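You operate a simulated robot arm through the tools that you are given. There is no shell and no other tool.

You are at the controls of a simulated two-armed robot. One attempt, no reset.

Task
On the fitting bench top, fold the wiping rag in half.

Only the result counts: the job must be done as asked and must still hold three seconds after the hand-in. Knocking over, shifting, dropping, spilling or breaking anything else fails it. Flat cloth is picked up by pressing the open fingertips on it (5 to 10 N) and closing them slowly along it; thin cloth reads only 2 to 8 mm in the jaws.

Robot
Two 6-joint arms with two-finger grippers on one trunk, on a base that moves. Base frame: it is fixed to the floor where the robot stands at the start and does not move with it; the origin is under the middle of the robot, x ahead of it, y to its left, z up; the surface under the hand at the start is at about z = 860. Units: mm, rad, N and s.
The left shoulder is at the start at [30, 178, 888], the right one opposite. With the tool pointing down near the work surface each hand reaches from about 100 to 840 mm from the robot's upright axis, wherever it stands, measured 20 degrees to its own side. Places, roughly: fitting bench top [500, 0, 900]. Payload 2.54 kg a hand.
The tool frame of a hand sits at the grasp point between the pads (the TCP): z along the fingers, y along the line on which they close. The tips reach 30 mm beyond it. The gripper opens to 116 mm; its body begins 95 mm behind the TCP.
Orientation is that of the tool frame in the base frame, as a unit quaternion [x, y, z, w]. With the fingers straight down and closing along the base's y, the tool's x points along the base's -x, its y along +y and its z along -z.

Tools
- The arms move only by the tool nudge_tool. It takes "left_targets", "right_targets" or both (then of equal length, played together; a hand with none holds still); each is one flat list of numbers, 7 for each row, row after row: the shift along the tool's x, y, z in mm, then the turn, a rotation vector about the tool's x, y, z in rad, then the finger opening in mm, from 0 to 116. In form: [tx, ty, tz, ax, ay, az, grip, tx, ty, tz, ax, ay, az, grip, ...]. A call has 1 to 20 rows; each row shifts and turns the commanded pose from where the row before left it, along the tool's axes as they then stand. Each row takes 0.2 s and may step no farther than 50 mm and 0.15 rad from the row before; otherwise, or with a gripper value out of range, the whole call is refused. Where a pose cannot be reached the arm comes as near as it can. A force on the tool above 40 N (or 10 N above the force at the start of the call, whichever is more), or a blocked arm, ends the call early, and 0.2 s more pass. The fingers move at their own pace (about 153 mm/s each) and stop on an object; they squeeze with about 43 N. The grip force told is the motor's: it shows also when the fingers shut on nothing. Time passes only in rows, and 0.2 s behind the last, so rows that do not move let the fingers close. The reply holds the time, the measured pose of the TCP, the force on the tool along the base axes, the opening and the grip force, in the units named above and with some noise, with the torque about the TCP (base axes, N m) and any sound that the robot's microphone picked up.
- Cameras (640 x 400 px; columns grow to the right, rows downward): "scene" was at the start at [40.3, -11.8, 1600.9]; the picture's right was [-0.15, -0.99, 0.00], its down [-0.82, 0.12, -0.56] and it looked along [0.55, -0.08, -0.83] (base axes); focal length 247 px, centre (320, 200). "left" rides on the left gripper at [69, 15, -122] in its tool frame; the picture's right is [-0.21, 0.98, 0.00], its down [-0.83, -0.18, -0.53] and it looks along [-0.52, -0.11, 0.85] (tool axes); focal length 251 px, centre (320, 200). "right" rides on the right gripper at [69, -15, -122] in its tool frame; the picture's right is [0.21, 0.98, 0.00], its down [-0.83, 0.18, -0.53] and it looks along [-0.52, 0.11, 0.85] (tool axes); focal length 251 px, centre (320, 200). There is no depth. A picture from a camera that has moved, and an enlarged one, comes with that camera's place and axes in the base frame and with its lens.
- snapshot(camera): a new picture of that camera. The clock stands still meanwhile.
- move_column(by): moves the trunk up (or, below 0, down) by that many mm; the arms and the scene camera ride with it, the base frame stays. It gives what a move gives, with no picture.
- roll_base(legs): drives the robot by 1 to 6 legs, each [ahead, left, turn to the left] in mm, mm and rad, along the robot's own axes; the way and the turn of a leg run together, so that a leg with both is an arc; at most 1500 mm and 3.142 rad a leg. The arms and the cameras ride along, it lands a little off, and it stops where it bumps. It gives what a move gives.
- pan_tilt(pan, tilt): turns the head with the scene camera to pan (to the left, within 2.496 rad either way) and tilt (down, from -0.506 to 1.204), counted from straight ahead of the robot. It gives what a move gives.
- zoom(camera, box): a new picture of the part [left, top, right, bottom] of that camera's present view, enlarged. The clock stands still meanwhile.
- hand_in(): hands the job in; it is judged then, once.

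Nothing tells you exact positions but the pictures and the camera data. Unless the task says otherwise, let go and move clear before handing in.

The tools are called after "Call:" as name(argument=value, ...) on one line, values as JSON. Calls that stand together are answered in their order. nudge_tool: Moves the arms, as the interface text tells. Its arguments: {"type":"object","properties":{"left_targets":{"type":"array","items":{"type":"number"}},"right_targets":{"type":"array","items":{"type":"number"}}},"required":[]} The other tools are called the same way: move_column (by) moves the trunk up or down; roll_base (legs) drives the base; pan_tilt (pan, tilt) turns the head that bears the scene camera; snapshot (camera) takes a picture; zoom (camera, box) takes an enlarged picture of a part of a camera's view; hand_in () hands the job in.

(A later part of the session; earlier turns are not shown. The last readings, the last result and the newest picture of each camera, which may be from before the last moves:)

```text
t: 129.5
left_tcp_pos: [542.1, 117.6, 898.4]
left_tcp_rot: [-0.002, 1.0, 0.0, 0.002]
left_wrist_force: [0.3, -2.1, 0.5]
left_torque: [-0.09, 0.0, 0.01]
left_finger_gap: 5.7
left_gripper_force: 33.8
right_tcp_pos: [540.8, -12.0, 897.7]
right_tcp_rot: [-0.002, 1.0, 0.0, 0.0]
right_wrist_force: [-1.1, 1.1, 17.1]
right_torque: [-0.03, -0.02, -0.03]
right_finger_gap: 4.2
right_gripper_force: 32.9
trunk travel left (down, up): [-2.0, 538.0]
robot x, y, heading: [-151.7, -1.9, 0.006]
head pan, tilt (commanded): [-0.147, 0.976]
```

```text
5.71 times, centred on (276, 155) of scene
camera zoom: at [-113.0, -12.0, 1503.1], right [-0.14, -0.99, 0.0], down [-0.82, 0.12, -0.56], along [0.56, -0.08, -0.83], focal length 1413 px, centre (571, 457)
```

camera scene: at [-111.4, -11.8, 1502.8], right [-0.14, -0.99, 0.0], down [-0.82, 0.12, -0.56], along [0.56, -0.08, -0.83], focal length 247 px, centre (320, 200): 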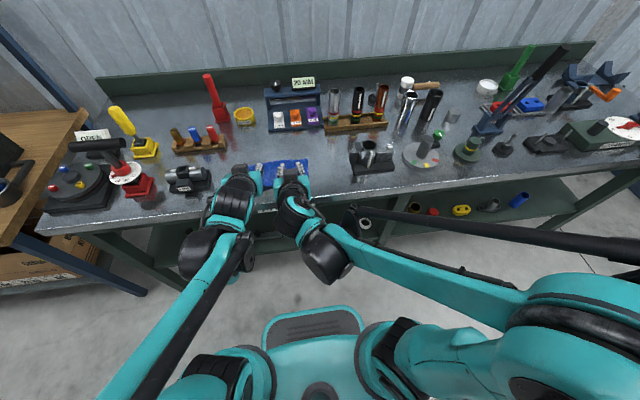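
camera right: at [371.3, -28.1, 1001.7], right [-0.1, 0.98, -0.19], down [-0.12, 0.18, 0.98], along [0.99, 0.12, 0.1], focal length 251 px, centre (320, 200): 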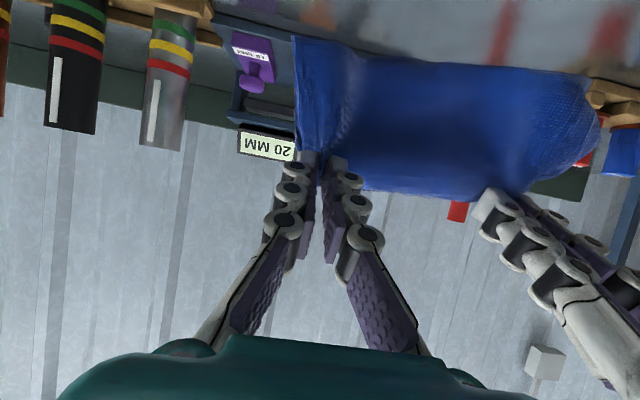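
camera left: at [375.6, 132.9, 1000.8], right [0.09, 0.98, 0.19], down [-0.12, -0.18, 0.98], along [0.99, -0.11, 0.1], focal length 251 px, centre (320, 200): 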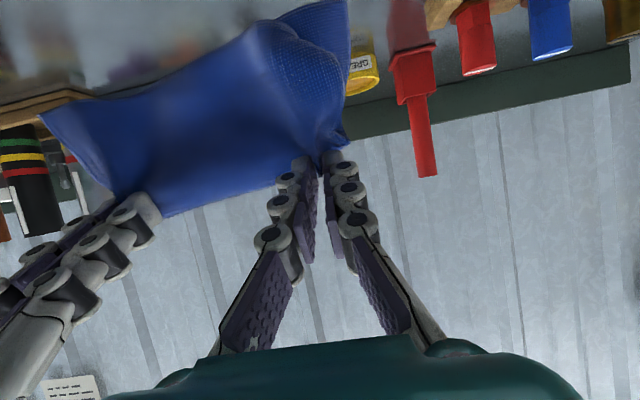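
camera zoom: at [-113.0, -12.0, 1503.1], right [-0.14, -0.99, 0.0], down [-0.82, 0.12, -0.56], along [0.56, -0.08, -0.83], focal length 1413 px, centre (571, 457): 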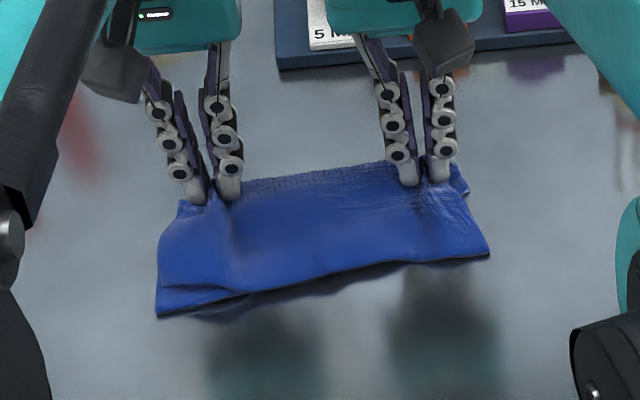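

The fold lies well. I ease the right hand's pressure and open both hands slowly so the ridges relax.

Call:
nudge_tool(left_targets=[0, 0, 0, 0, 0, 0, 4, 0, 0, 0, 0, 0, 0, 8, 0, 0, 0, 0, 0, 0, 12, 0, 0, 0, 0, 0, 0, 16, 0, 0, 0, 0, 0, 0, 20, 0, 0, 0, 0, 0, 0, 24, 0, 0, 0, 0, 0, 0, 28, 0, 0, 0, 0, 0, 0, 34, 0, 0, 0, 0, 0, 0, 40, 0, 0, 0, 0, 0, 0, 46], right_targets=[0, 0, -1, 0, 0, 0, 4, 0, 0, -0.5, 0, 0, 0, 8, 0, 0, 0, 0, 0, 0, 12, 0, 0, 0, 0, 0, 0, 16, 0, 0, 0, 0, 0, 0, 20, 0, 0, 0, 0, 0, 0, 24, 0, 0, 0, 0, 0, 0, 28, 0, 0, 0, 0, 0, 0, 34, 0, 0, 0, 0, 0, 0, 40, 0, 0, 0, 0, 0, 0, 46])

Call:
zoom(camera="left", box=[120, 0, 440, 200])

Call:
zoom(camera="right", box=[240, 0, 560, 200])

Call:
zoom(camera="scene", box=[220, 120, 332, 190])

```text
t: 131.7
left_tcp_pos: [544.0, 117.6, 897.2]
left_tcp_rot: [-0.002, 1.0, 0.001, 0.001]
left_wrist_force: [0.3, 0.7, 0.1]
left_torque: [-0.01, -0.05, -0.02]
left_finger_gap: 45.7
left_gripper_force: 0.0
right_tcp_pos: [541.6, -12.0, 898.8]
right_tcp_rot: [-0.002, 1.0, 0.0, 0.0]
right_wrist_force: [0.0, 0.0, 3.0]
right_torque: [0.02, -0.01, 0.0]
right_finger_gap: 48.2
right_gripper_force: 0.0
trunk travel left (down, up): [-2.0, 538.0]
robot x, y, heading: [-152.4, -1.1, 0.004]
head pan, tilt (commanded): [-0.147, 0.976]
```

```text
2.00 times, centred on (280, 100) of left
camera zoom: at [476.2, 132.6, 1020.6], right [0.21, 0.98, 0.0], down [0.83, -0.18, 0.54], along [0.52, -0.11, -0.84], focal length 503 px, centre (400, 400)
```

zoom: 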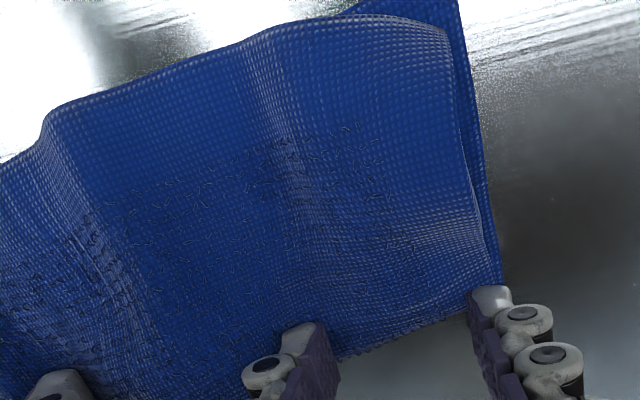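

```text
2.00 times, centred on (400, 100) of right
camera zoom: at [472.0, -27.5, 1020.9], right [-0.22, 0.98, 0.0], down [0.83, 0.18, 0.53], along [0.52, 0.12, -0.85], focal length 503 px, centre (160, 400)
```

zoom: 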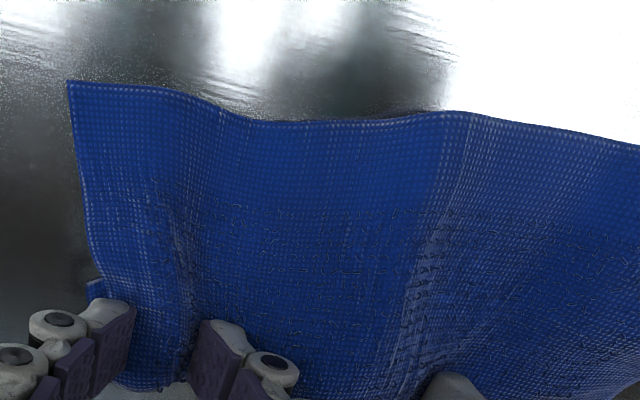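

```text
5.71 times, centred on (276, 155) of scene
camera zoom: at [-111.3, -11.8, 1502.9], right [-0.14, -0.99, 0.0], down [-0.82, 0.12, -0.56], along [0.56, -0.08, -0.83], focal length 1413 px, centre (571, 457)
```

zoom: 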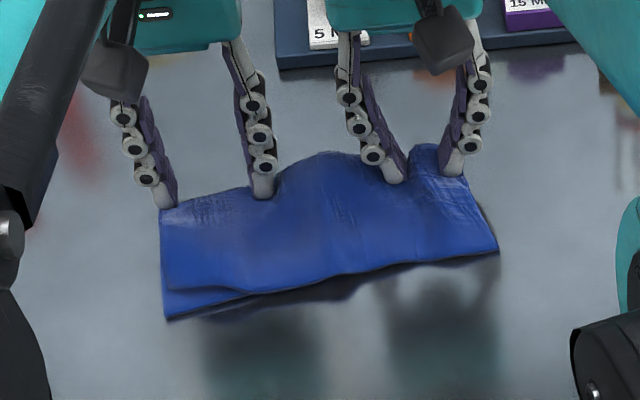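

The left side has spread out well. Some ripples remain in the middle and on the right. I lift the hands to see the whole.

Call:
nudge_tool(left_targets=[0, 0, -25, 0, 0, 0, 46, 0, 0, -40, 0, 0, 0, 46, 25, 10, -30, 0, 0, 0, 46, 45, 15, -10, 0, 0, 0, 46, 45, 15, 0, 0, 0, 0, 46, 45, 15, 0, 0, 0, 0, 46, 0, 0, 0, 0, 0, 0, 46], right_targets=[0, 0, -25, 0, 0, 0, 46, 0, 0, -40, 0, 0, 0, 46, 25, -10, -30, 0, 0, 0, 46, 45, -15, -10, 0, 0, 0, 46, 45, -20, 0, 0, 0, 0, 46, 45, -20, 0, 0, 0, 0, 46, 0, 0, 0, 0, 0, 0, 46])

Call:
zoom(camera="scene", box=[230, 125, 326, 185])

Call:
zoom(camera="left", box=[100, 130, 420, 330])

Call:
zoom(camera="right", box=[220, 130, 540, 330])

```text
t: 133.3
left_tcp_pos: [387.1, 175.8, 1000.2]
left_tcp_rot: [-0.002, 1.0, 0.0, 0.001]
left_wrist_force: [-0.3, 0.6, -0.7]
left_torque: [-0.02, -0.02, -0.02]
left_finger_gap: 46.1
left_gripper_force: 0.1
right_tcp_pos: [381.8, -77.0, 1004.0]
right_tcp_rot: [-0.001, 1.0, 0.0, -0.001]
right_wrist_force: [0.4, -0.3, 0.0]
right_torque: [0.01, 0.03, 0.0]
right_finger_gap: 46.0
right_gripper_force: 0.1
trunk travel left (down, up): [-2.0, 538.0]
robot x, y, heading: [-153.3, 1.8, 0.003]
head pan, tilt (commanded): [-0.147, 0.976]
```

```text
6.67 times, centred on (278, 155) of scene
camera zoom: at [-109.4, -11.6, 1502.8], right [-0.14, -0.99, 0.0], down [-0.82, 0.12, -0.56], along [0.55, -0.08, -0.83], focal length 1648 px, centre (600, 500)
```

zoom: 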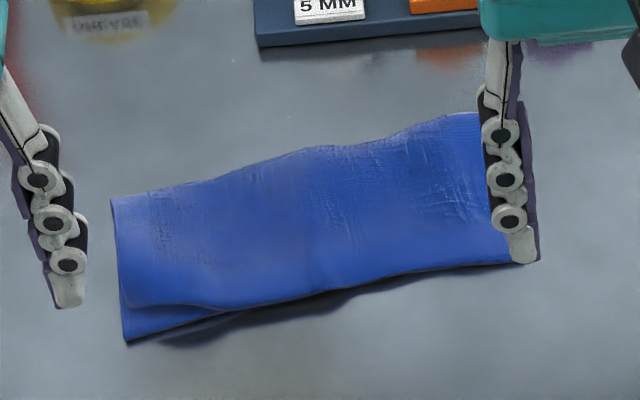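

```text
2.00 times, centred on (260, 230) of left
camera zoom: at [319.5, 189.6, 1122.6], right [0.21, 0.98, 0.0], down [0.83, -0.18, 0.53], along [0.52, -0.11, -0.84], focal length 503 px, centre (440, 140)
```

zoom: 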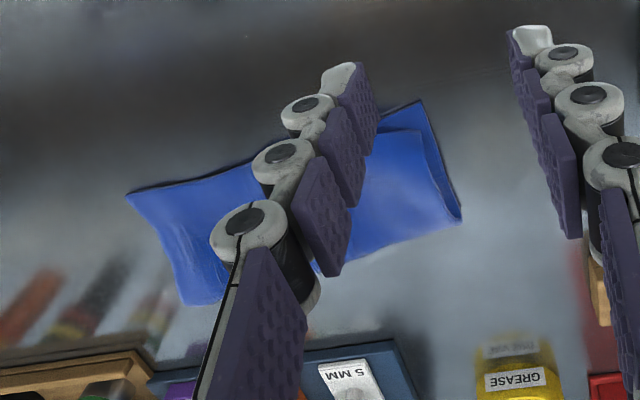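

```text
2.00 times, centred on (380, 230) of right
camera zoom: at [312.4, -93.2, 1126.0], right [-0.22, 0.98, 0.0], down [0.83, 0.18, 0.53], along [0.52, 0.12, -0.85], focal length 503 px, centre (200, 140)
```

zoom: 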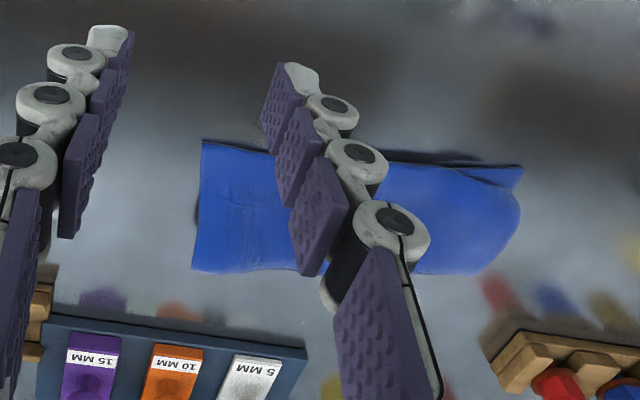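

The rag now lies folded, with both layers covering each other well. I'll take a close look at the near-left corner with the left wrist camera.

Call:
nudge_tool(left_targets=[-14, -7, 25, 0, 0, 0, 100, -14, -7, 25, 0, 0, 0, 100, -12, -7, 20, 0, 0, 0, 100, 0, 0, 12, 0, 0, 0, 100, 0, 0, 0, 0, 0, 0, 100])

Call:
snapshot(camera="left")

Call:
zoom(camera="left", box=[220, 140, 420, 265])

```text
t: 134.5
left_tcp_pos: [426.2, 152.5, 920.4]
left_tcp_rot: [-0.002, 1.0, 0.0, 0.001]
left_wrist_force: [0.2, 0.0, 0.1]
left_torque: [-0.01, 0.01, 0.0]
left_finger_gap: 100.0
left_gripper_force: 0.0
right_tcp_pos: [380.5, -77.3, 1004.9]
right_tcp_rot: [-0.002, 1.0, 0.0, 0.0]
right_wrist_force: [0.5, 0.0, 0.1]
right_torque: [0.0, -0.01, 0.0]
right_finger_gap: 46.0
right_gripper_force: 0.1
trunk travel left (down, up): [-2.0, 538.0]
robot x, y, heading: [-150.7, -3.7, 0.004]
head pan, tilt (commanded): [-0.147, 0.976]
```

```text
taken
camera left: at [358.0, 166.9, 1042.5], right [0.21, 0.98, 0.0], down [0.83, -0.18, 0.54], along [0.52, -0.11, -0.84], focal length 251 px, centre (320, 200)
```

left: 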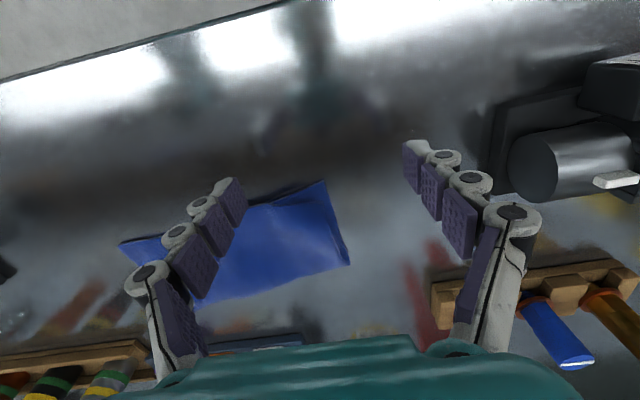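

```text
3.20 times, centred on (320, 202) of left
camera zoom: at [358.0, 166.9, 1042.5], right [0.21, 0.98, 0.0], down [0.83, -0.18, 0.54], along [0.52, -0.11, -0.84], focal length 805 px, centre (320, 192)
```

zoom: 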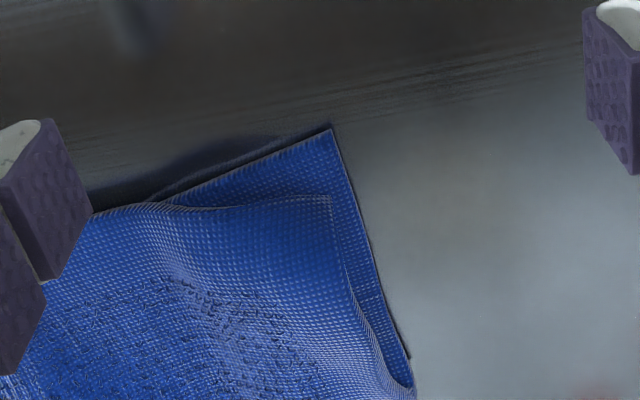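

The close-up shows the top-left corner fully out, with its hem visible and only about 17 mm from the bottom corner. I check the right corner the same way.

Call:
nudge_tool(left_targets=[15, 5, -30, 0, 0, 0, 100, 15, 5, -30, 0, 0, 0, 60, 0, 0, -10, 0, 0, 0, 46, 0, 0, 0, 0, 0, 0, 46], right_targets=[-22.5, 7, 27, 0, 0, 0, 100, -22.5, 7, 27, 0, 0, 0, 100, -22, 7, 27, 0, 0, 0, 100, 0, 0, 0, 0, 0, 0, 100])

Call:
snapshot(camera="right")

Call:
zoom(camera="right", box=[230, 140, 510, 315])

Call:
zoom(camera="scene", box=[230, 125, 326, 185])

```text
t: 135.5
left_tcp_pos: [393.7, 162.5, 989.6]
left_tcp_rot: [-0.001, 1.0, 0.0, 0.001]
left_wrist_force: [0.5, -0.3, -0.3]
left_torque: [0.02, -0.01, 0.0]
left_finger_gap: 46.3
left_gripper_force: 0.0
right_tcp_pos: [448.3, -57.6, 923.2]
right_tcp_rot: [-0.002, 1.0, 0.001, 0.0]
right_wrist_force: [-0.6, -1.0, 0.3]
right_torque: [0.01, 0.0, -0.04]
right_finger_gap: 99.9
right_gripper_force: 0.1
trunk travel left (down, up): [-2.0, 538.0]
robot x, y, heading: [-153.7, 2.8, 0.003]
head pan, tilt (commanded): [-0.147, 0.976]
```

```text
taken
camera right: at [378.1, -72.9, 1044.9], right [-0.22, 0.98, 0.0], down [0.83, 0.18, 0.53], along [0.52, 0.12, -0.85], focal length 251 px, centre (320, 200)
```

right: 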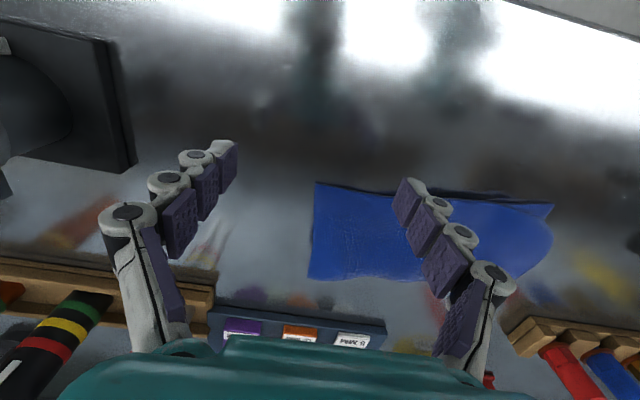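

```text
2.29 times, centred on (370, 228) of right
camera zoom: at [378.1, -72.9, 1044.9], right [-0.22, 0.98, 0.0], down [0.83, 0.18, 0.53], along [0.52, 0.12, -0.85], focal length 575 px, centre (206, 137)
```

zoom: 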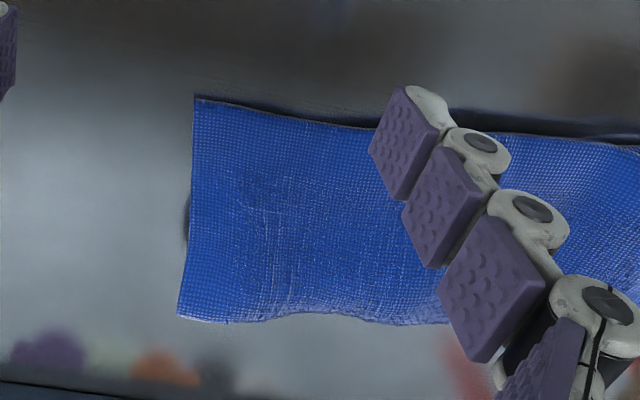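

```text
6.67 times, centred on (278, 155) of scene
camera zoom: at [-111.6, -11.8, 1502.9], right [-0.14, -0.99, 0.0], down [-0.82, 0.12, -0.56], along [0.56, -0.08, -0.83], focal length 1648 px, centre (600, 500)
```

zoom: 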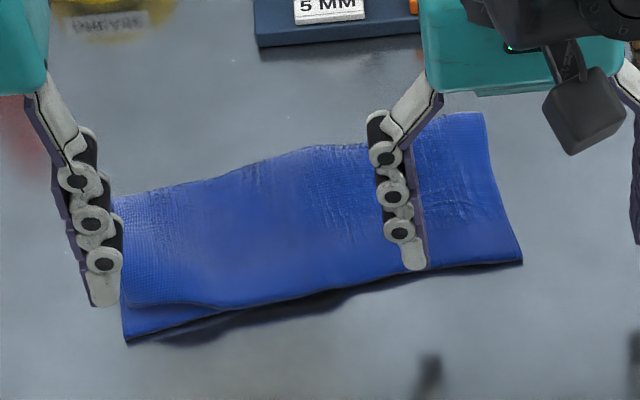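

The right side looks closed, but it measures about 110 mm deep against 94 mm on the left. I'll zoom in more closely to see where the hidden edge on the right is.

Call:
zoom(camera="right", box=[295, 170, 423, 290])

Call:
nudge_tool(right_targets=[15, -12, -30, 0, 0, 0, 60, 15, -12, -30, 0, 0, 0, 46, 10, -12, -20, 0, 0, 0, 46, 0, 0, 0, 0, 0, 0, 46])

Call:
zoom(camera="scene", box=[236, 135, 316, 185])

Call:
zoom(camera="left", box=[100, 130, 420, 330])

```text
3.33 times, centred on (359, 230) of right
camera zoom: at [378.1, -72.9, 1044.9], right [-0.22, 0.98, 0.0], down [0.83, 0.18, 0.53], along [0.52, 0.12, -0.85], focal length 838 px, centre (190, 100)
```

zoom: 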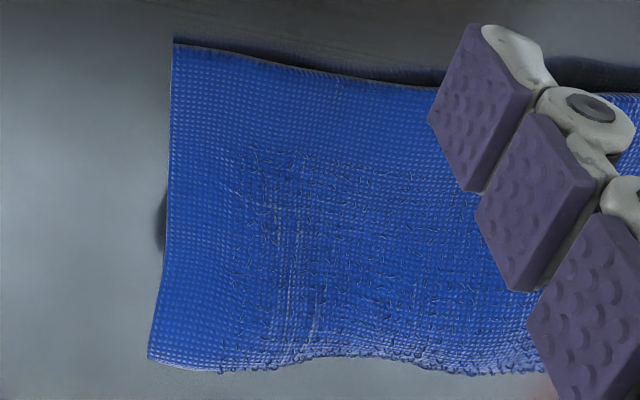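

```text
t: 136.5
left_tcp_pos: [394.2, 163.0, 989.2]
left_tcp_rot: [-0.002, 1.0, 0.0, 0.0]
left_wrist_force: [0.4, 0.5, -0.1]
left_torque: [0.03, -0.01, -0.03]
left_finger_gap: 46.1
left_gripper_force: 0.0
right_tcp_pos: [407.2, -93.2, 1004.0]
right_tcp_rot: [-0.001, 1.0, 0.0, 0.0]
right_wrist_force: [-0.5, -0.1, -1.1]
right_torque: [0.01, 0.01, 0.01]
right_finger_gap: 46.1
right_gripper_force: 0.1
trunk travel left (down, up): [-2.0, 538.0]
robot x, y, heading: [-149.4, 1.3, 0.004]
head pan, tilt (commanded): [-0.147, 0.976]
```

```text
8.00 times, centred on (276, 160) of scene
camera zoom: at [-110.9, -11.7, 1502.8], right [-0.14, -0.99, 0.0], down [-0.82, 0.12, -0.56], along [0.55, -0.08, -0.83], focal length 1978 px, centre (672, 520)
```

zoom: 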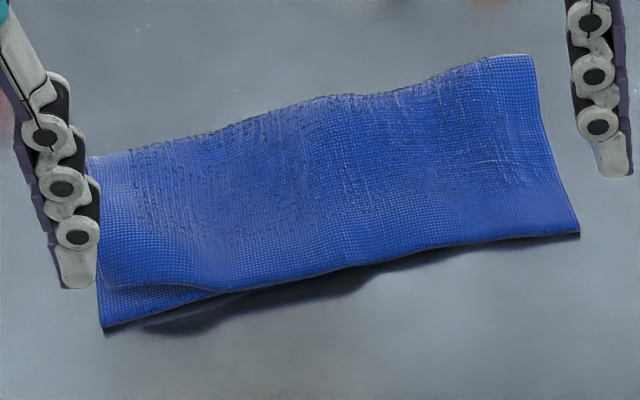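

```text
2.00 times, centred on (260, 230) of left
camera zoom: at [327.1, 177.6, 1112.1], right [0.21, 0.98, 0.0], down [0.83, -0.18, 0.54], along [0.52, -0.11, -0.84], focal length 503 px, centre (440, 140)
```

zoom: 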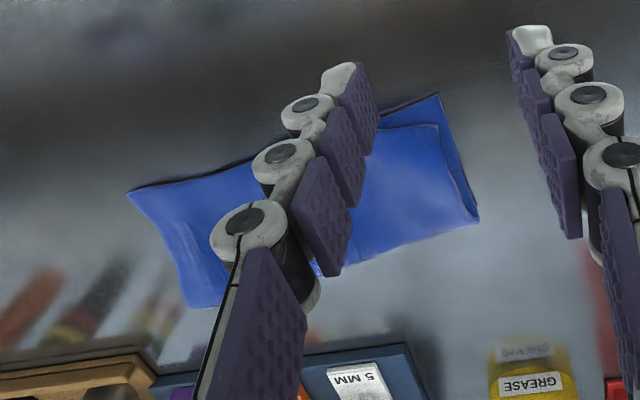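

On the right side the top layer measures about 110 mm, so the bottom layer there must be roughly 30 mm shorter, hidden under the top's overhang. I'll fix it by pinching the single-layer overhang at the near-right corner, lifting slightly, and moving it outward.

Call:
nudge_tool(right_targets=[-25, 23, 28, 0, 0, 0, 28, -25, 23, 28, 0, 0, 0, 28, -26, 23, 28, 0, 0, 0, 28, 0, 0, 0, 0, 0, 0, 28])

Call:
zoom(camera="right", box=[200, 60, 440, 210])

Call:
zoom(camera="scene", box=[236, 135, 316, 185])

```text
t: 137.5
left_tcp_pos: [393.0, 163.1, 989.8]
left_tcp_rot: [-0.001, 1.0, 0.0, 0.0]
left_wrist_force: [-0.8, -0.9, -0.7]
left_torque: [0.03, 0.0, 0.0]
left_finger_gap: 46.1
left_gripper_force: 0.1
right_tcp_pos: [484.4, -22.8, 918.5]
right_tcp_rot: [-0.001, 1.0, -0.001, 0.0]
right_wrist_force: [0.1, -0.7, -0.2]
right_torque: [0.02, 0.01, 0.02]
right_finger_gap: 28.2
right_gripper_force: 0.3
trunk travel left (down, up): [-2.0, 538.0]
robot x, y, heading: [-146.2, -1.3, 0.001]
head pan, tilt (commanded): [-0.147, 0.976]
```

```text
2.67 times, centred on (320, 135) of right
camera zoom: at [414.5, -39.2, 1040.8], right [-0.22, 0.98, 0.0], down [0.83, 0.18, 0.53], along [0.52, 0.12, -0.85], focal length 670 px, centre (320, 373)
```

zoom: 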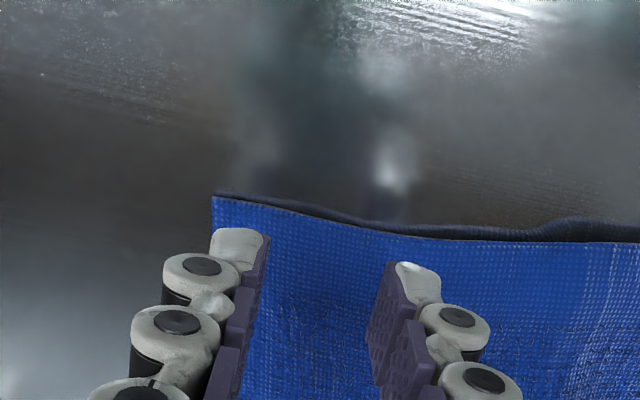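

```text
8.00 times, centred on (276, 160) of scene
camera zoom: at [-111.7, -11.9, 1502.9], right [-0.14, -0.99, 0.0], down [-0.82, 0.12, -0.56], along [0.56, -0.08, -0.83], focal length 1978 px, centre (672, 520)
```

zoom: 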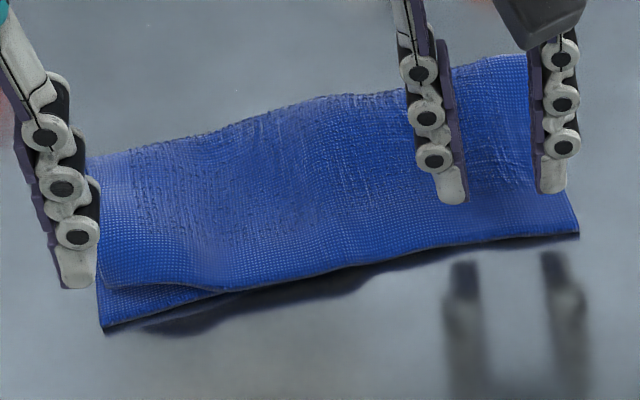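

Call:
nudge_tool(right_targets=[0, -1, 12, 0, 0, 0, 30, 0, 0, 8, 0, 0, 0, 30, 0, 0, 3, 0, 0, 0, 30, 0, 0, 1, 0, 0, 0, 30, 0, 0, 0, 0, 0, 0, 30])

```text
t: 138.7
left_tcp_pos: [394.1, 163.2, 989.8]
left_tcp_rot: [-0.002, 1.0, 0.0, 0.001]
left_wrist_force: [0.2, 0.2, 0.9]
left_torque: [0.02, -0.02, -0.01]
left_finger_gap: 46.0
left_gripper_force: 0.2
right_tcp_pos: [483.7, -25.4, 895.9]
right_tcp_rot: [-0.002, 1.0, 0.0, 0.0]
right_wrist_force: [-0.2, 0.9, 0.6]
right_torque: [0.03, 0.0, 0.02]
right_finger_gap: 30.3
right_gripper_force: 0.1
trunk travel left (down, up): [-2.0, 538.0]
robot x, y, heading: [-155.7, 2.6, 0.006]
head pan, tilt (commanded): [-0.147, 0.976]
```

Call:
nudge_tool(right_targets=[0, 0, 1.5, 0, 0, 0, 30, 0, 0, 1, 0, 0, 0, 30, 0, 0, 0, 0, 0, 0, 30])

```text
t: 139.5
left_tcp_pos: [394.5, 162.3, 989.5]
left_tcp_rot: [-0.001, 1.0, 0.0, 0.001]
left_wrist_force: [0.1, 0.3, 0.0]
left_torque: [0.01, 0.03, 0.01]
left_finger_gap: 46.0
left_gripper_force: 0.0
right_tcp_pos: [484.4, -24.5, 893.5]
right_tcp_rot: [-0.002, 1.0, 0.0, 0.0]
right_wrist_force: [0.2, -0.4, 5.8]
right_torque: [0.04, -0.05, -0.01]
right_finger_gap: 30.1
right_gripper_force: 0.1
trunk travel left (down, up): [-2.0, 538.0]
robot x, y, heading: [-150.5, -1.4, 0.001]
head pan, tilt (commanded): [-0.147, 0.976]
```

Contact comes at the single-layer height, which confirms the overhang. I close slowly on it.

Call:
nudge_tool(right_targets=[0, 0, 0.4, 0, 0, 0, 27, 0, 0, 0, 0, 0, 0, 24, 0, 0, 0, 0, 0, 0, 21, 0, 0, 0, 0, 0, 0, 18, 0, 0, 0, 0, 0, 0, 15, 0, 0, 0, 0, 0, 0, 12, 0, 0, 0, 0, 0, 0, 9, 0, 0, 0, 0, 0, 0, 6, 0, 0, 0, 0, 0, 0, 3, 0, 0, 0, 0, 0, 0, 0, 0, 0, 0, 0, 0, 0, 0])

Call:
zoom(camera="right", box=[200, 60, 440, 210])

```text
t: 141.9
left_tcp_pos: [393.6, 163.1, 990.4]
left_tcp_rot: [-0.001, 1.0, 0.0, 0.0]
left_wrist_force: [-0.3, 0.6, 0.1]
left_torque: [0.01, 0.0, 0.03]
left_finger_gap: 45.8
left_gripper_force: 0.1
right_tcp_pos: [484.8, -24.8, 893.2]
right_tcp_rot: [-0.002, 1.0, 0.0, 0.001]
right_wrist_force: [0.9, 0.3, 0.9]
right_torque: [0.04, -0.02, 0.05]
right_finger_gap: 3.9
right_gripper_force: 33.2
trunk travel left (down, up): [-2.0, 538.0]
robot x, y, heading: [-151.3, 2.7, 0.001]
head pan, tilt (commanded): [-0.147, 0.976]
```

```text
2.67 times, centred on (320, 135) of right
camera zoom: at [414.6, -40.3, 1014.7], right [-0.22, 0.98, 0.0], down [0.83, 0.18, 0.53], along [0.52, 0.12, -0.85], focal length 670 px, centre (320, 373)
```

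zoom: 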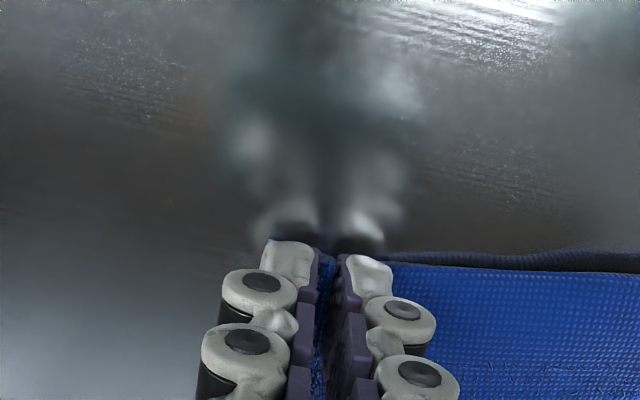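

Gripped (3.9 mm). I lift it a bit and look at what is underneath.

Call:
nudge_tool(right_targets=[-2, 0, -10, 0, 0, 0, 0, -4, 0, -12, 0, 0, 0, 0, -6, 0, -12, 0, 0, 0, 0, -8, 0, -10, 0, 0, 0, 0, 0, 0, 0, 0, 0, 0, 0])

Call:
snapshot(camera="right")

Call:
zoom(camera="scene", box=[236, 135, 316, 185])

Call:
zoom(camera="left", box=[80, 130, 400, 330])

```text
t: 143.1
left_tcp_pos: [393.9, 162.0, 990.9]
left_tcp_rot: [-0.001, 1.0, 0.0, 0.0]
left_wrist_force: [-0.7, 0.5, 0.2]
left_torque: [0.0, 0.0, 0.02]
left_finger_gap: 46.0
left_gripper_force: 0.1
right_tcp_pos: [503.5, -22.2, 935.8]
right_tcp_rot: [-0.002, 1.0, 0.001, 0.0]
right_wrist_force: [-0.4, -0.1, -0.6]
right_torque: [0.01, 0.02, -0.02]
right_finger_gap: 3.9
right_gripper_force: 32.3
trunk travel left (down, up): [-2.0, 538.0]
robot x, y, heading: [-153.2, -3.7, 0.003]
head pan, tilt (commanded): [-0.147, 0.976]
```

```text
taken
camera right: at [434.4, -39.0, 1058.4], right [-0.22, 0.98, 0.0], down [0.83, 0.18, 0.53], along [0.52, 0.12, -0.85], focal length 251 px, centre (320, 200)
```

right: 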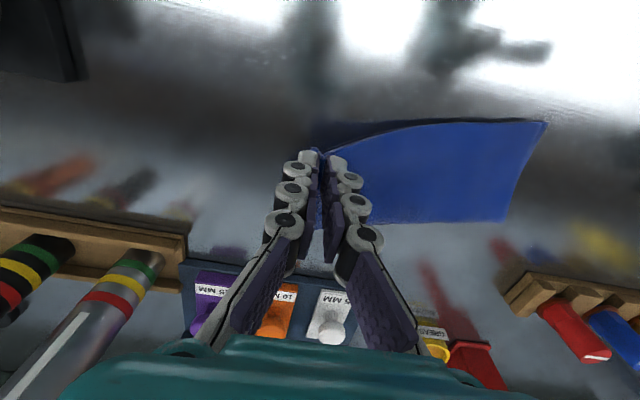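

```text
8.00 times, centred on (276, 160) of scene
camera zoom: at [-111.0, -11.8, 1502.9], right [-0.14, -0.99, 0.0], down [-0.82, 0.12, -0.56], along [0.56, -0.08, -0.83], focal length 1978 px, centre (672, 520)
```

zoom: 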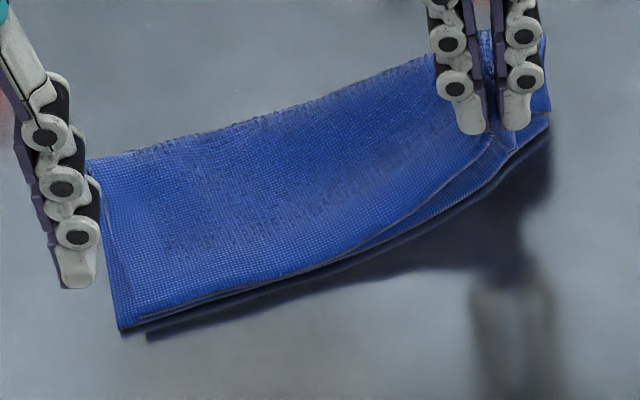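

```text
2.00 times, centred on (240, 230) of left
camera zoom: at [327.0, 177.5, 1112.2], right [0.21, 0.98, 0.0], down [0.83, -0.18, 0.54], along [0.52, -0.11, -0.84], focal length 503 px, centre (480, 140)
```

zoom: 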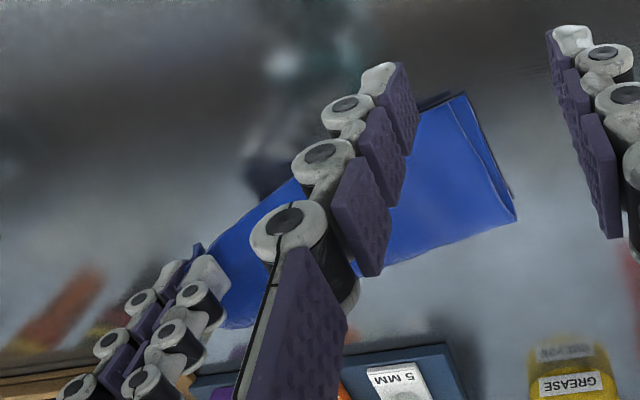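

Interesting: both hems are lifted together and lie close to each other, so the right side was fine (a raised crease loop had fooled the measurement), and the left corner is now well aligned too. I zoom in to confirm before laying it back.

Call:
zoom(camera="scene", box=[276, 135, 316, 160])

Call:
zoom(camera="right", box=[290, 100, 560, 240])

Call:
zoom(camera="scene", box=[244, 160, 284, 185])

```text
16.00 times, centred on (296, 148) of scene
camera zoom: at [-111.0, -11.8, 1502.9], right [-0.14, -0.99, 0.0], down [-0.82, 0.12, -0.56], along [0.56, -0.08, -0.83], focal length 3956 px, centre (704, 1040)
```

zoom: 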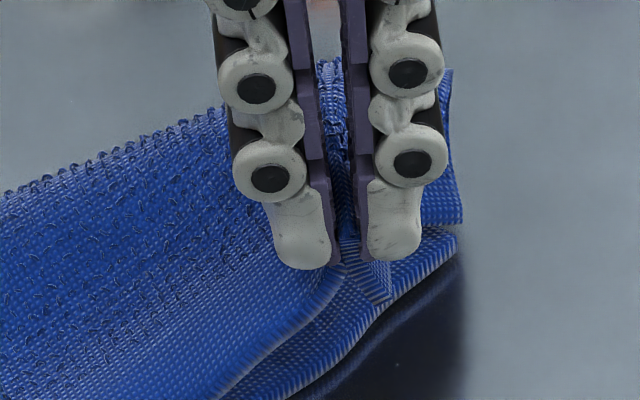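

```text
2.37 times, centred on (425, 170) of right
camera zoom: at [434.4, -39.0, 1058.4], right [-0.22, 0.98, 0.0], down [0.83, 0.18, 0.53], along [0.52, 0.12, -0.85], focal length 596 px, centre (71, 271)
```

zoom: 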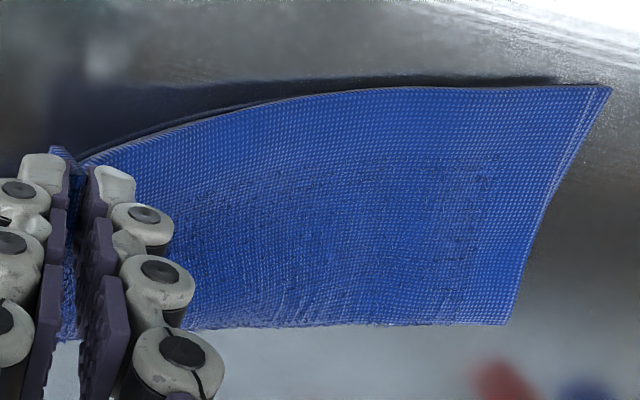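

```text
16.00 times, centred on (264, 172) of scene
camera zoom: at [-111.0, -11.8, 1502.9], right [-0.14, -0.99, 0.0], down [-0.82, 0.12, -0.56], along [0.56, -0.08, -0.83], focal length 3956 px, centre (1216, 640)
```

zoom: 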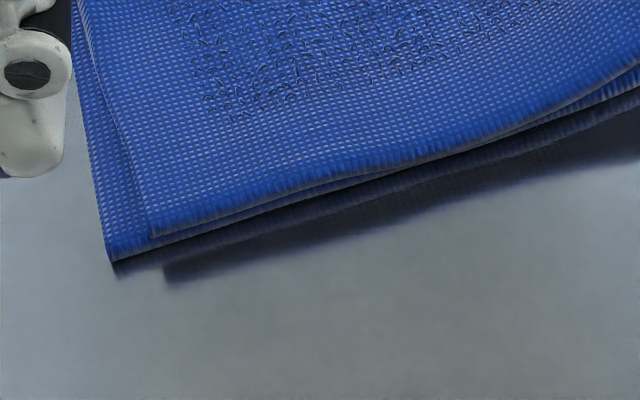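

Excellent: the left corners are now within about 8 mm of each other, and on the right both hems run together. I lay the right corner back down along the same path and open slowly.

Call:
nudge_tool(right_targets=[6, 0, 10, 0, 0, 0, 0, 6, 0, 10, 0, 0, 0, 0, 4, 0, 10, 0, 0, 0, 0, 2, 0, 8, 0, 0, 0, 0, 0, 0, 2, 0, 0, 0, 0, 0, 0, 0, 0, 0, 0, 4, 0, 0, 0, 0, 0, 0, 8, 0, 0, 0, 0, 0, 0, 12, 0, 0, 0, 0, 0, 0, 16, 0, 0, 0, 0, 0, 0, 20, 0, 0, 0, 0, 0, 0, 24, 0, 0, 0, 0, 0, 0, 28, 0, 0, 0, 0, 0, 0, 34, 0, 0, 0, 0, 0, 0, 40, 0, 0, 0, 0, 0, 0, 44])

Call:
zoom(camera="right", box=[200, 60, 520, 260])

Call:
zoom(camera="scene", box=[236, 135, 316, 185])

```text
t: 146.3
left_tcp_pos: [393.7, 162.4, 989.3]
left_tcp_rot: [-0.002, 1.0, -0.001, 0.001]
left_wrist_force: [0.0, -0.2, -0.4]
left_torque: [-0.01, -0.01, 0.0]
left_finger_gap: 46.0
left_gripper_force: 0.1
right_tcp_pos: [484.9, -24.6, 896.3]
right_tcp_rot: [-0.002, 1.0, 0.0, -0.001]
right_wrist_force: [0.4, 0.0, 1.7]
right_torque: [0.01, 0.01, 0.01]
right_finger_gap: 43.6
right_gripper_force: 0.1
trunk travel left (down, up): [-2.0, 538.0]
robot x, y, heading: [-151.0, 0.8, 0.005]
head pan, tilt (commanded): [-0.147, 0.976]
```

```text
2.00 times, centred on (360, 160) of right
camera zoom: at [415.9, -40.3, 1018.2], right [-0.22, 0.98, 0.0], down [0.83, 0.18, 0.53], along [0.52, 0.12, -0.85], focal length 503 px, centre (240, 280)
```

zoom: 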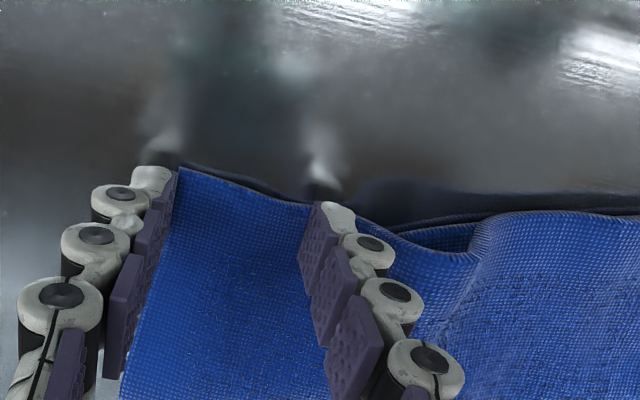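

```text
8.00 times, centred on (276, 160) of scene
camera zoom: at [-111.0, -11.8, 1502.9], right [-0.14, -0.99, 0.0], down [-0.82, 0.12, -0.56], along [0.56, -0.08, -0.83], focal length 1978 px, centre (672, 520)
```

zoom: 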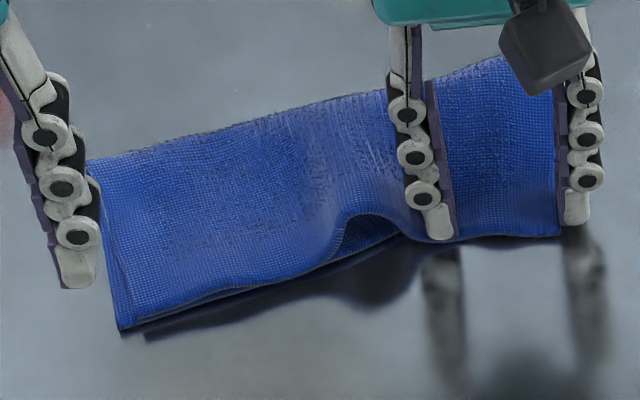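

A wave has formed in the middle of the near edge from the gathered width. While the right fingers still rest on the right part, I press lightly and slide it outward to take up the wave.

Call:
nudge_tool(right_targets=[0, 0, 1.5, 0, 0, 0, 44, 0, -3, 0.3, 0, 0, 0, 44, 0, -3, 0, 0, 0, 0, 44, 0, -3, 0, 0, 0, 0, 44, 0, -3, 0, 0, 0, 0, 44, 0, -3, 0, 0, 0, 0, 44, 0, 0, 0, 0, 0, 0, 44])

Call:
zoom(camera="right", box=[200, 60, 520, 260])

Call:
zoom(camera="scene", box=[236, 135, 316, 185])

```text
t: 147.9
left_tcp_pos: [395.9, 163.5, 990.0]
left_tcp_rot: [0.0, 1.0, -0.001, 0.001]
left_wrist_force: [-0.4, -0.8, -0.3]
left_torque: [0.0, -0.03, 0.04]
left_finger_gap: 46.1
left_gripper_force: 0.1
right_tcp_pos: [485.5, -41.1, 893.5]
right_tcp_rot: [-0.002, 1.0, 0.0, 0.0]
right_wrist_force: [0.2, -0.4, 1.0]
right_torque: [0.03, 0.01, 0.0]
right_finger_gap: 44.1
right_gripper_force: 0.4
trunk travel left (down, up): [-2.0, 538.0]
robot x, y, heading: [-150.4, 2.4, 0.003]
head pan, tilt (commanded): [-0.147, 0.976]
```

```text
2.00 times, centred on (360, 160) of right
camera zoom: at [416.8, -55.6, 1016.4], right [-0.22, 0.98, 0.0], down [0.83, 0.18, 0.53], along [0.52, 0.12, -0.85], focal length 503 px, centre (240, 280)
```

zoom: 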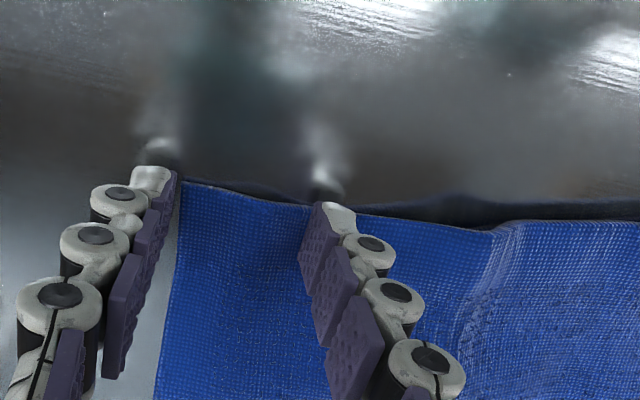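

```text
8.00 times, centred on (276, 160) of scene
camera zoom: at [-111.1, -11.7, 1502.9], right [-0.14, -0.99, 0.0], down [-0.82, 0.12, -0.56], along [0.56, -0.08, -0.83], focal length 1978 px, centre (672, 520)
```

zoom: 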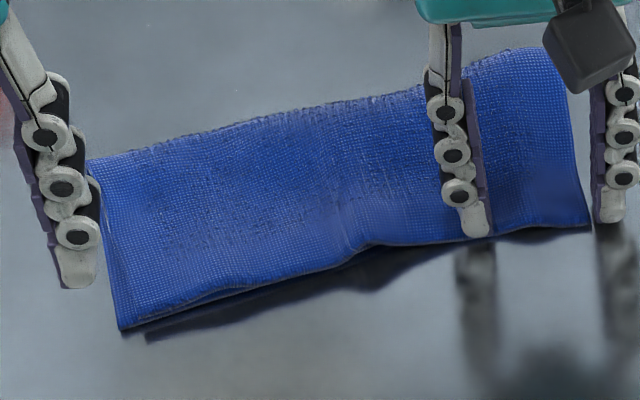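

The wave is nearly gone. I slide a touch more, then lift off and look at the whole rag.

Call:
nudge_tool(right_targets=[0, -2, 0.5, 0, 0, 0, 44, 0, -2, 0, 0, 0, 0, 44, 0, 0, 0, 0, 0, 0, 44, 0, 0, -15, 0, 0, 0, 44, 0, 0, -40, 0, 0, 0, 44, 20, -10, -40, 0, 0, 0, 44, 45, -15, -10, 0, 0, 0, 44, 30, -15, 0, 0, 0, 0, 44, 0, 0, 0, 0, 0, 0, 44])

Call:
zoom(camera="scene", box=[236, 135, 316, 185])

Call:
zoom(camera="right", box=[220, 130, 540, 330])

Call:
zoom(camera="left", box=[80, 130, 400, 330])

```text
t: 149.9
left_tcp_pos: [394.5, 163.2, 988.8]
left_tcp_rot: [-0.001, 1.0, 0.0, 0.001]
left_wrist_force: [-0.3, -0.3, 0.1]
left_torque: [0.01, -0.02, 0.02]
left_finger_gap: 45.9
left_gripper_force: 0.2
right_tcp_pos: [390.0, -84.0, 998.3]
right_tcp_rot: [-0.001, 1.0, 0.0, 0.0]
right_wrist_force: [0.9, 0.1, 0.5]
right_torque: [-0.01, 0.02, -0.01]
right_finger_gap: 44.2
right_gripper_force: 0.1
trunk travel left (down, up): [-2.0, 538.0]
robot x, y, heading: [-151.0, -1.4, 0.006]
head pan, tilt (commanded): [-0.147, 0.976]
```

```text
8.00 times, centred on (276, 160) of scene
camera zoom: at [-110.8, -11.7, 1502.8], right [-0.14, -0.99, 0.0], down [-0.82, 0.12, -0.56], along [0.55, -0.08, -0.83], focal length 1978 px, centre (672, 520)
```

zoom: 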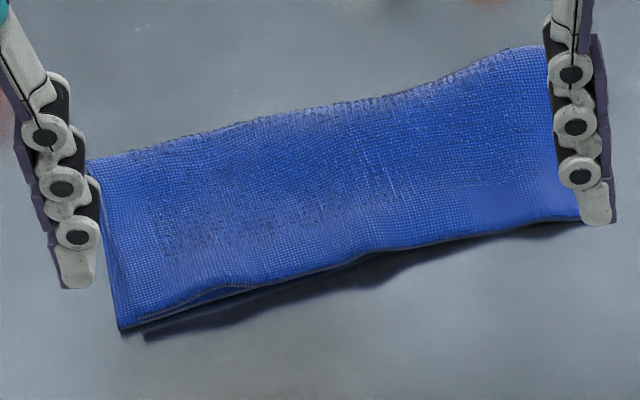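

```text
2.00 times, centred on (380, 230) of right
camera zoom: at [320.1, -99.0, 1121.2], right [-0.22, 0.98, 0.0], down [0.83, 0.18, 0.53], along [0.52, 0.12, -0.85], focal length 503 px, centre (200, 140)
```

zoom: 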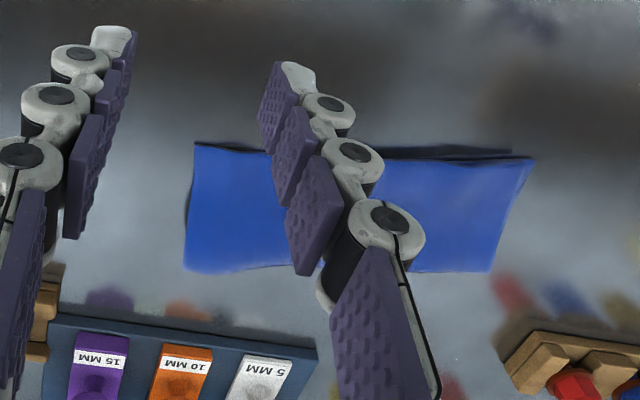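

```text
2.00 times, centred on (240, 230) of left
camera zoom: at [327.2, 177.6, 1112.1], right [0.21, 0.98, 0.0], down [0.83, -0.18, 0.54], along [0.52, -0.11, -0.84], focal length 503 px, centre (480, 140)
```

zoom: 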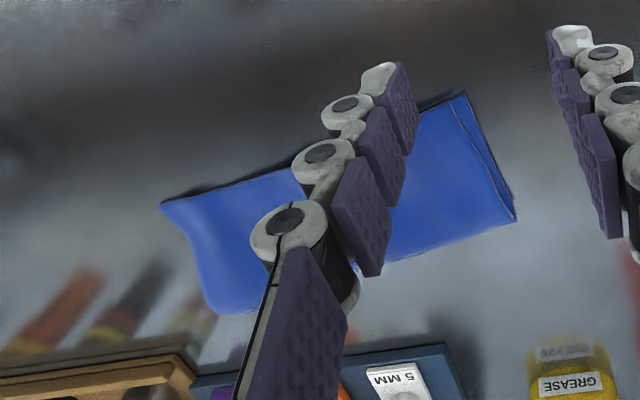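

A nice flat fold, except that triangulating shows the crease at the right end stands about 30 mm high. I'll press that end down gently with the right hand.

Call:
nudge_tool(right_targets=[-42, 11.5, 5, 0, 0, 0, 40, -42, 11.5, 5, 0, 0, 0, 40, -42, 11.5, 15, 0, 0, 0, 40, -36, 11.5, 20, 0, 0, 0, 40, 0, 0, 10, 0, 0, 0, 40, 0, 0, 0, 0, 0, 0, 40])

Call:
zoom(camera="right", box=[180, 20, 500, 220])

Call:
zoom(camera="scene", box=[246, 125, 326, 175])

```text
t: 151.3
left_tcp_pos: [394.7, 162.9, 988.9]
left_tcp_rot: [-0.002, 1.0, 0.0, 0.001]
left_wrist_force: [0.3, 0.6, 0.7]
left_torque: [-0.03, 0.0, 0.0]
left_finger_gap: 46.4
left_gripper_force: 0.0
right_tcp_pos: [553.4, -38.0, 943.7]
right_tcp_rot: [-0.002, 1.0, 0.0, 0.0]
right_wrist_force: [0.0, -0.7, 0.7]
right_torque: [-0.05, 0.0, -0.01]
right_finger_gap: 40.1
right_gripper_force: 0.1
trunk travel left (down, up): [-2.0, 538.0]
robot x, y, heading: [-148.5, 0.6, 0.0]
head pan, tilt (commanded): [-0.147, 0.976]
```

```text
2.00 times, centred on (340, 120) of right
camera zoom: at [484.7, -54.1, 1065.6], right [-0.22, 0.98, 0.0], down [0.83, 0.18, 0.53], along [0.52, 0.12, -0.85], focal length 503 px, centre (280, 360)
```

zoom: 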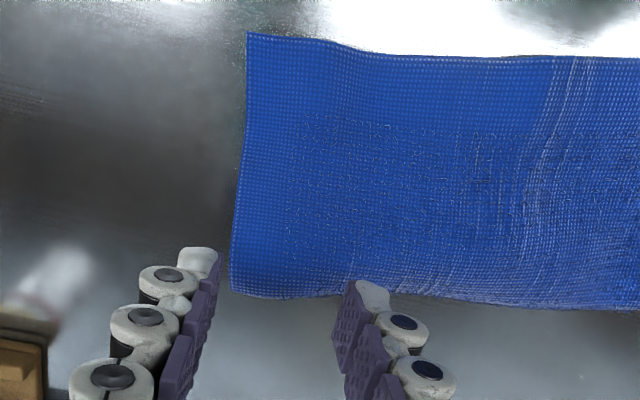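

```text
8.00 times, centred on (286, 150) of scene
camera zoom: at [-110.8, -11.8, 1502.9], right [-0.14, -0.99, 0.0], down [-0.82, 0.12, -0.56], along [0.55, -0.08, -0.83], focal length 1978 px, centre (592, 600)
```

zoom: 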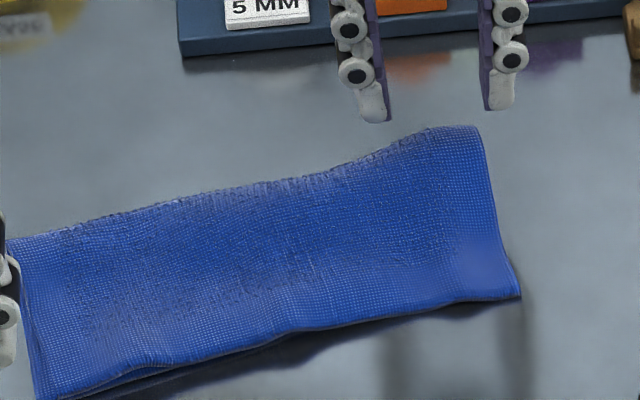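

Better triangulation puts the right crease only about 10 to 15 mm high, with the depth about 88–95 mm on both sides, so it is nearly exactly half. I give that crease one gentle press to flatten it.

Call:
nudge_tool(right_targets=[-4, 2, 15, 0, 0, 0, 40, 0, 0, 10, 0, 0, 0, 40, 0, 0, 6, 0, 0, 0, 40, 0, 0, 5, 0, 0, 0, 40, 0, 0, 3, 0, 0, 0, 40, 0, 0, 3, 0, 0, 0, 40, 0, 0, 0, 0, 0, 0, 40])

Call:
zoom(camera="right", box=[180, 20, 500, 220])

Call:
zoom(camera="scene", box=[246, 125, 326, 175])

```text
t: 152.9
left_tcp_pos: [395.0, 163.0, 988.0]
left_tcp_rot: [-0.001, 1.0, 0.0, 0.001]
left_wrist_force: [-0.4, 0.8, -1.0]
left_torque: [-0.03, -0.01, -0.01]
left_finger_gap: 46.0
left_gripper_force: 0.1
right_tcp_pos: [557.1, -36.3, 901.5]
right_tcp_rot: [-0.001, 1.0, 0.0, 0.0]
right_wrist_force: [-0.5, 0.0, 2.4]
right_torque: [0.02, 0.02, 0.03]
right_finger_gap: 39.8
right_gripper_force: 0.0
trunk travel left (down, up): [-2.0, 538.0]
robot x, y, heading: [-149.2, -1.3, 0.002]
head pan, tilt (commanded): [-0.147, 0.976]
```

```text
2.00 times, centred on (340, 120) of right
camera zoom: at [487.3, -51.8, 1023.6], right [-0.22, 0.98, 0.0], down [0.83, 0.18, 0.53], along [0.52, 0.12, -0.85], focal length 503 px, centre (280, 360)
```

zoom: 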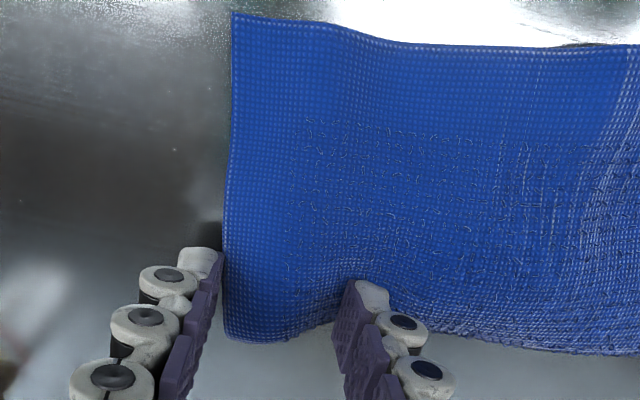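

```text
8.00 times, centred on (286, 150) of scene
camera zoom: at [-111.2, -11.8, 1502.9], right [-0.14, -0.99, 0.0], down [-0.82, 0.12, -0.56], along [0.56, -0.08, -0.83], focal length 1978 px, centre (592, 600)
```

zoom: 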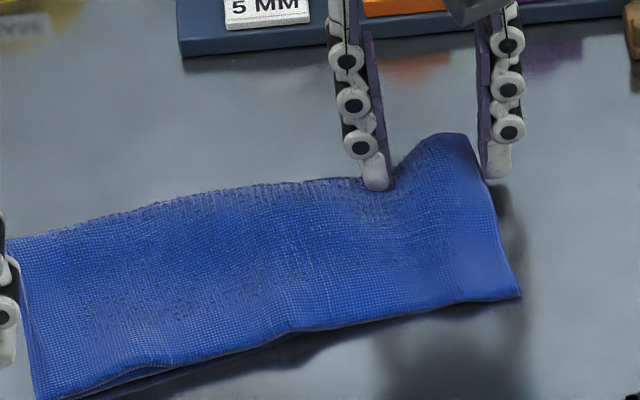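

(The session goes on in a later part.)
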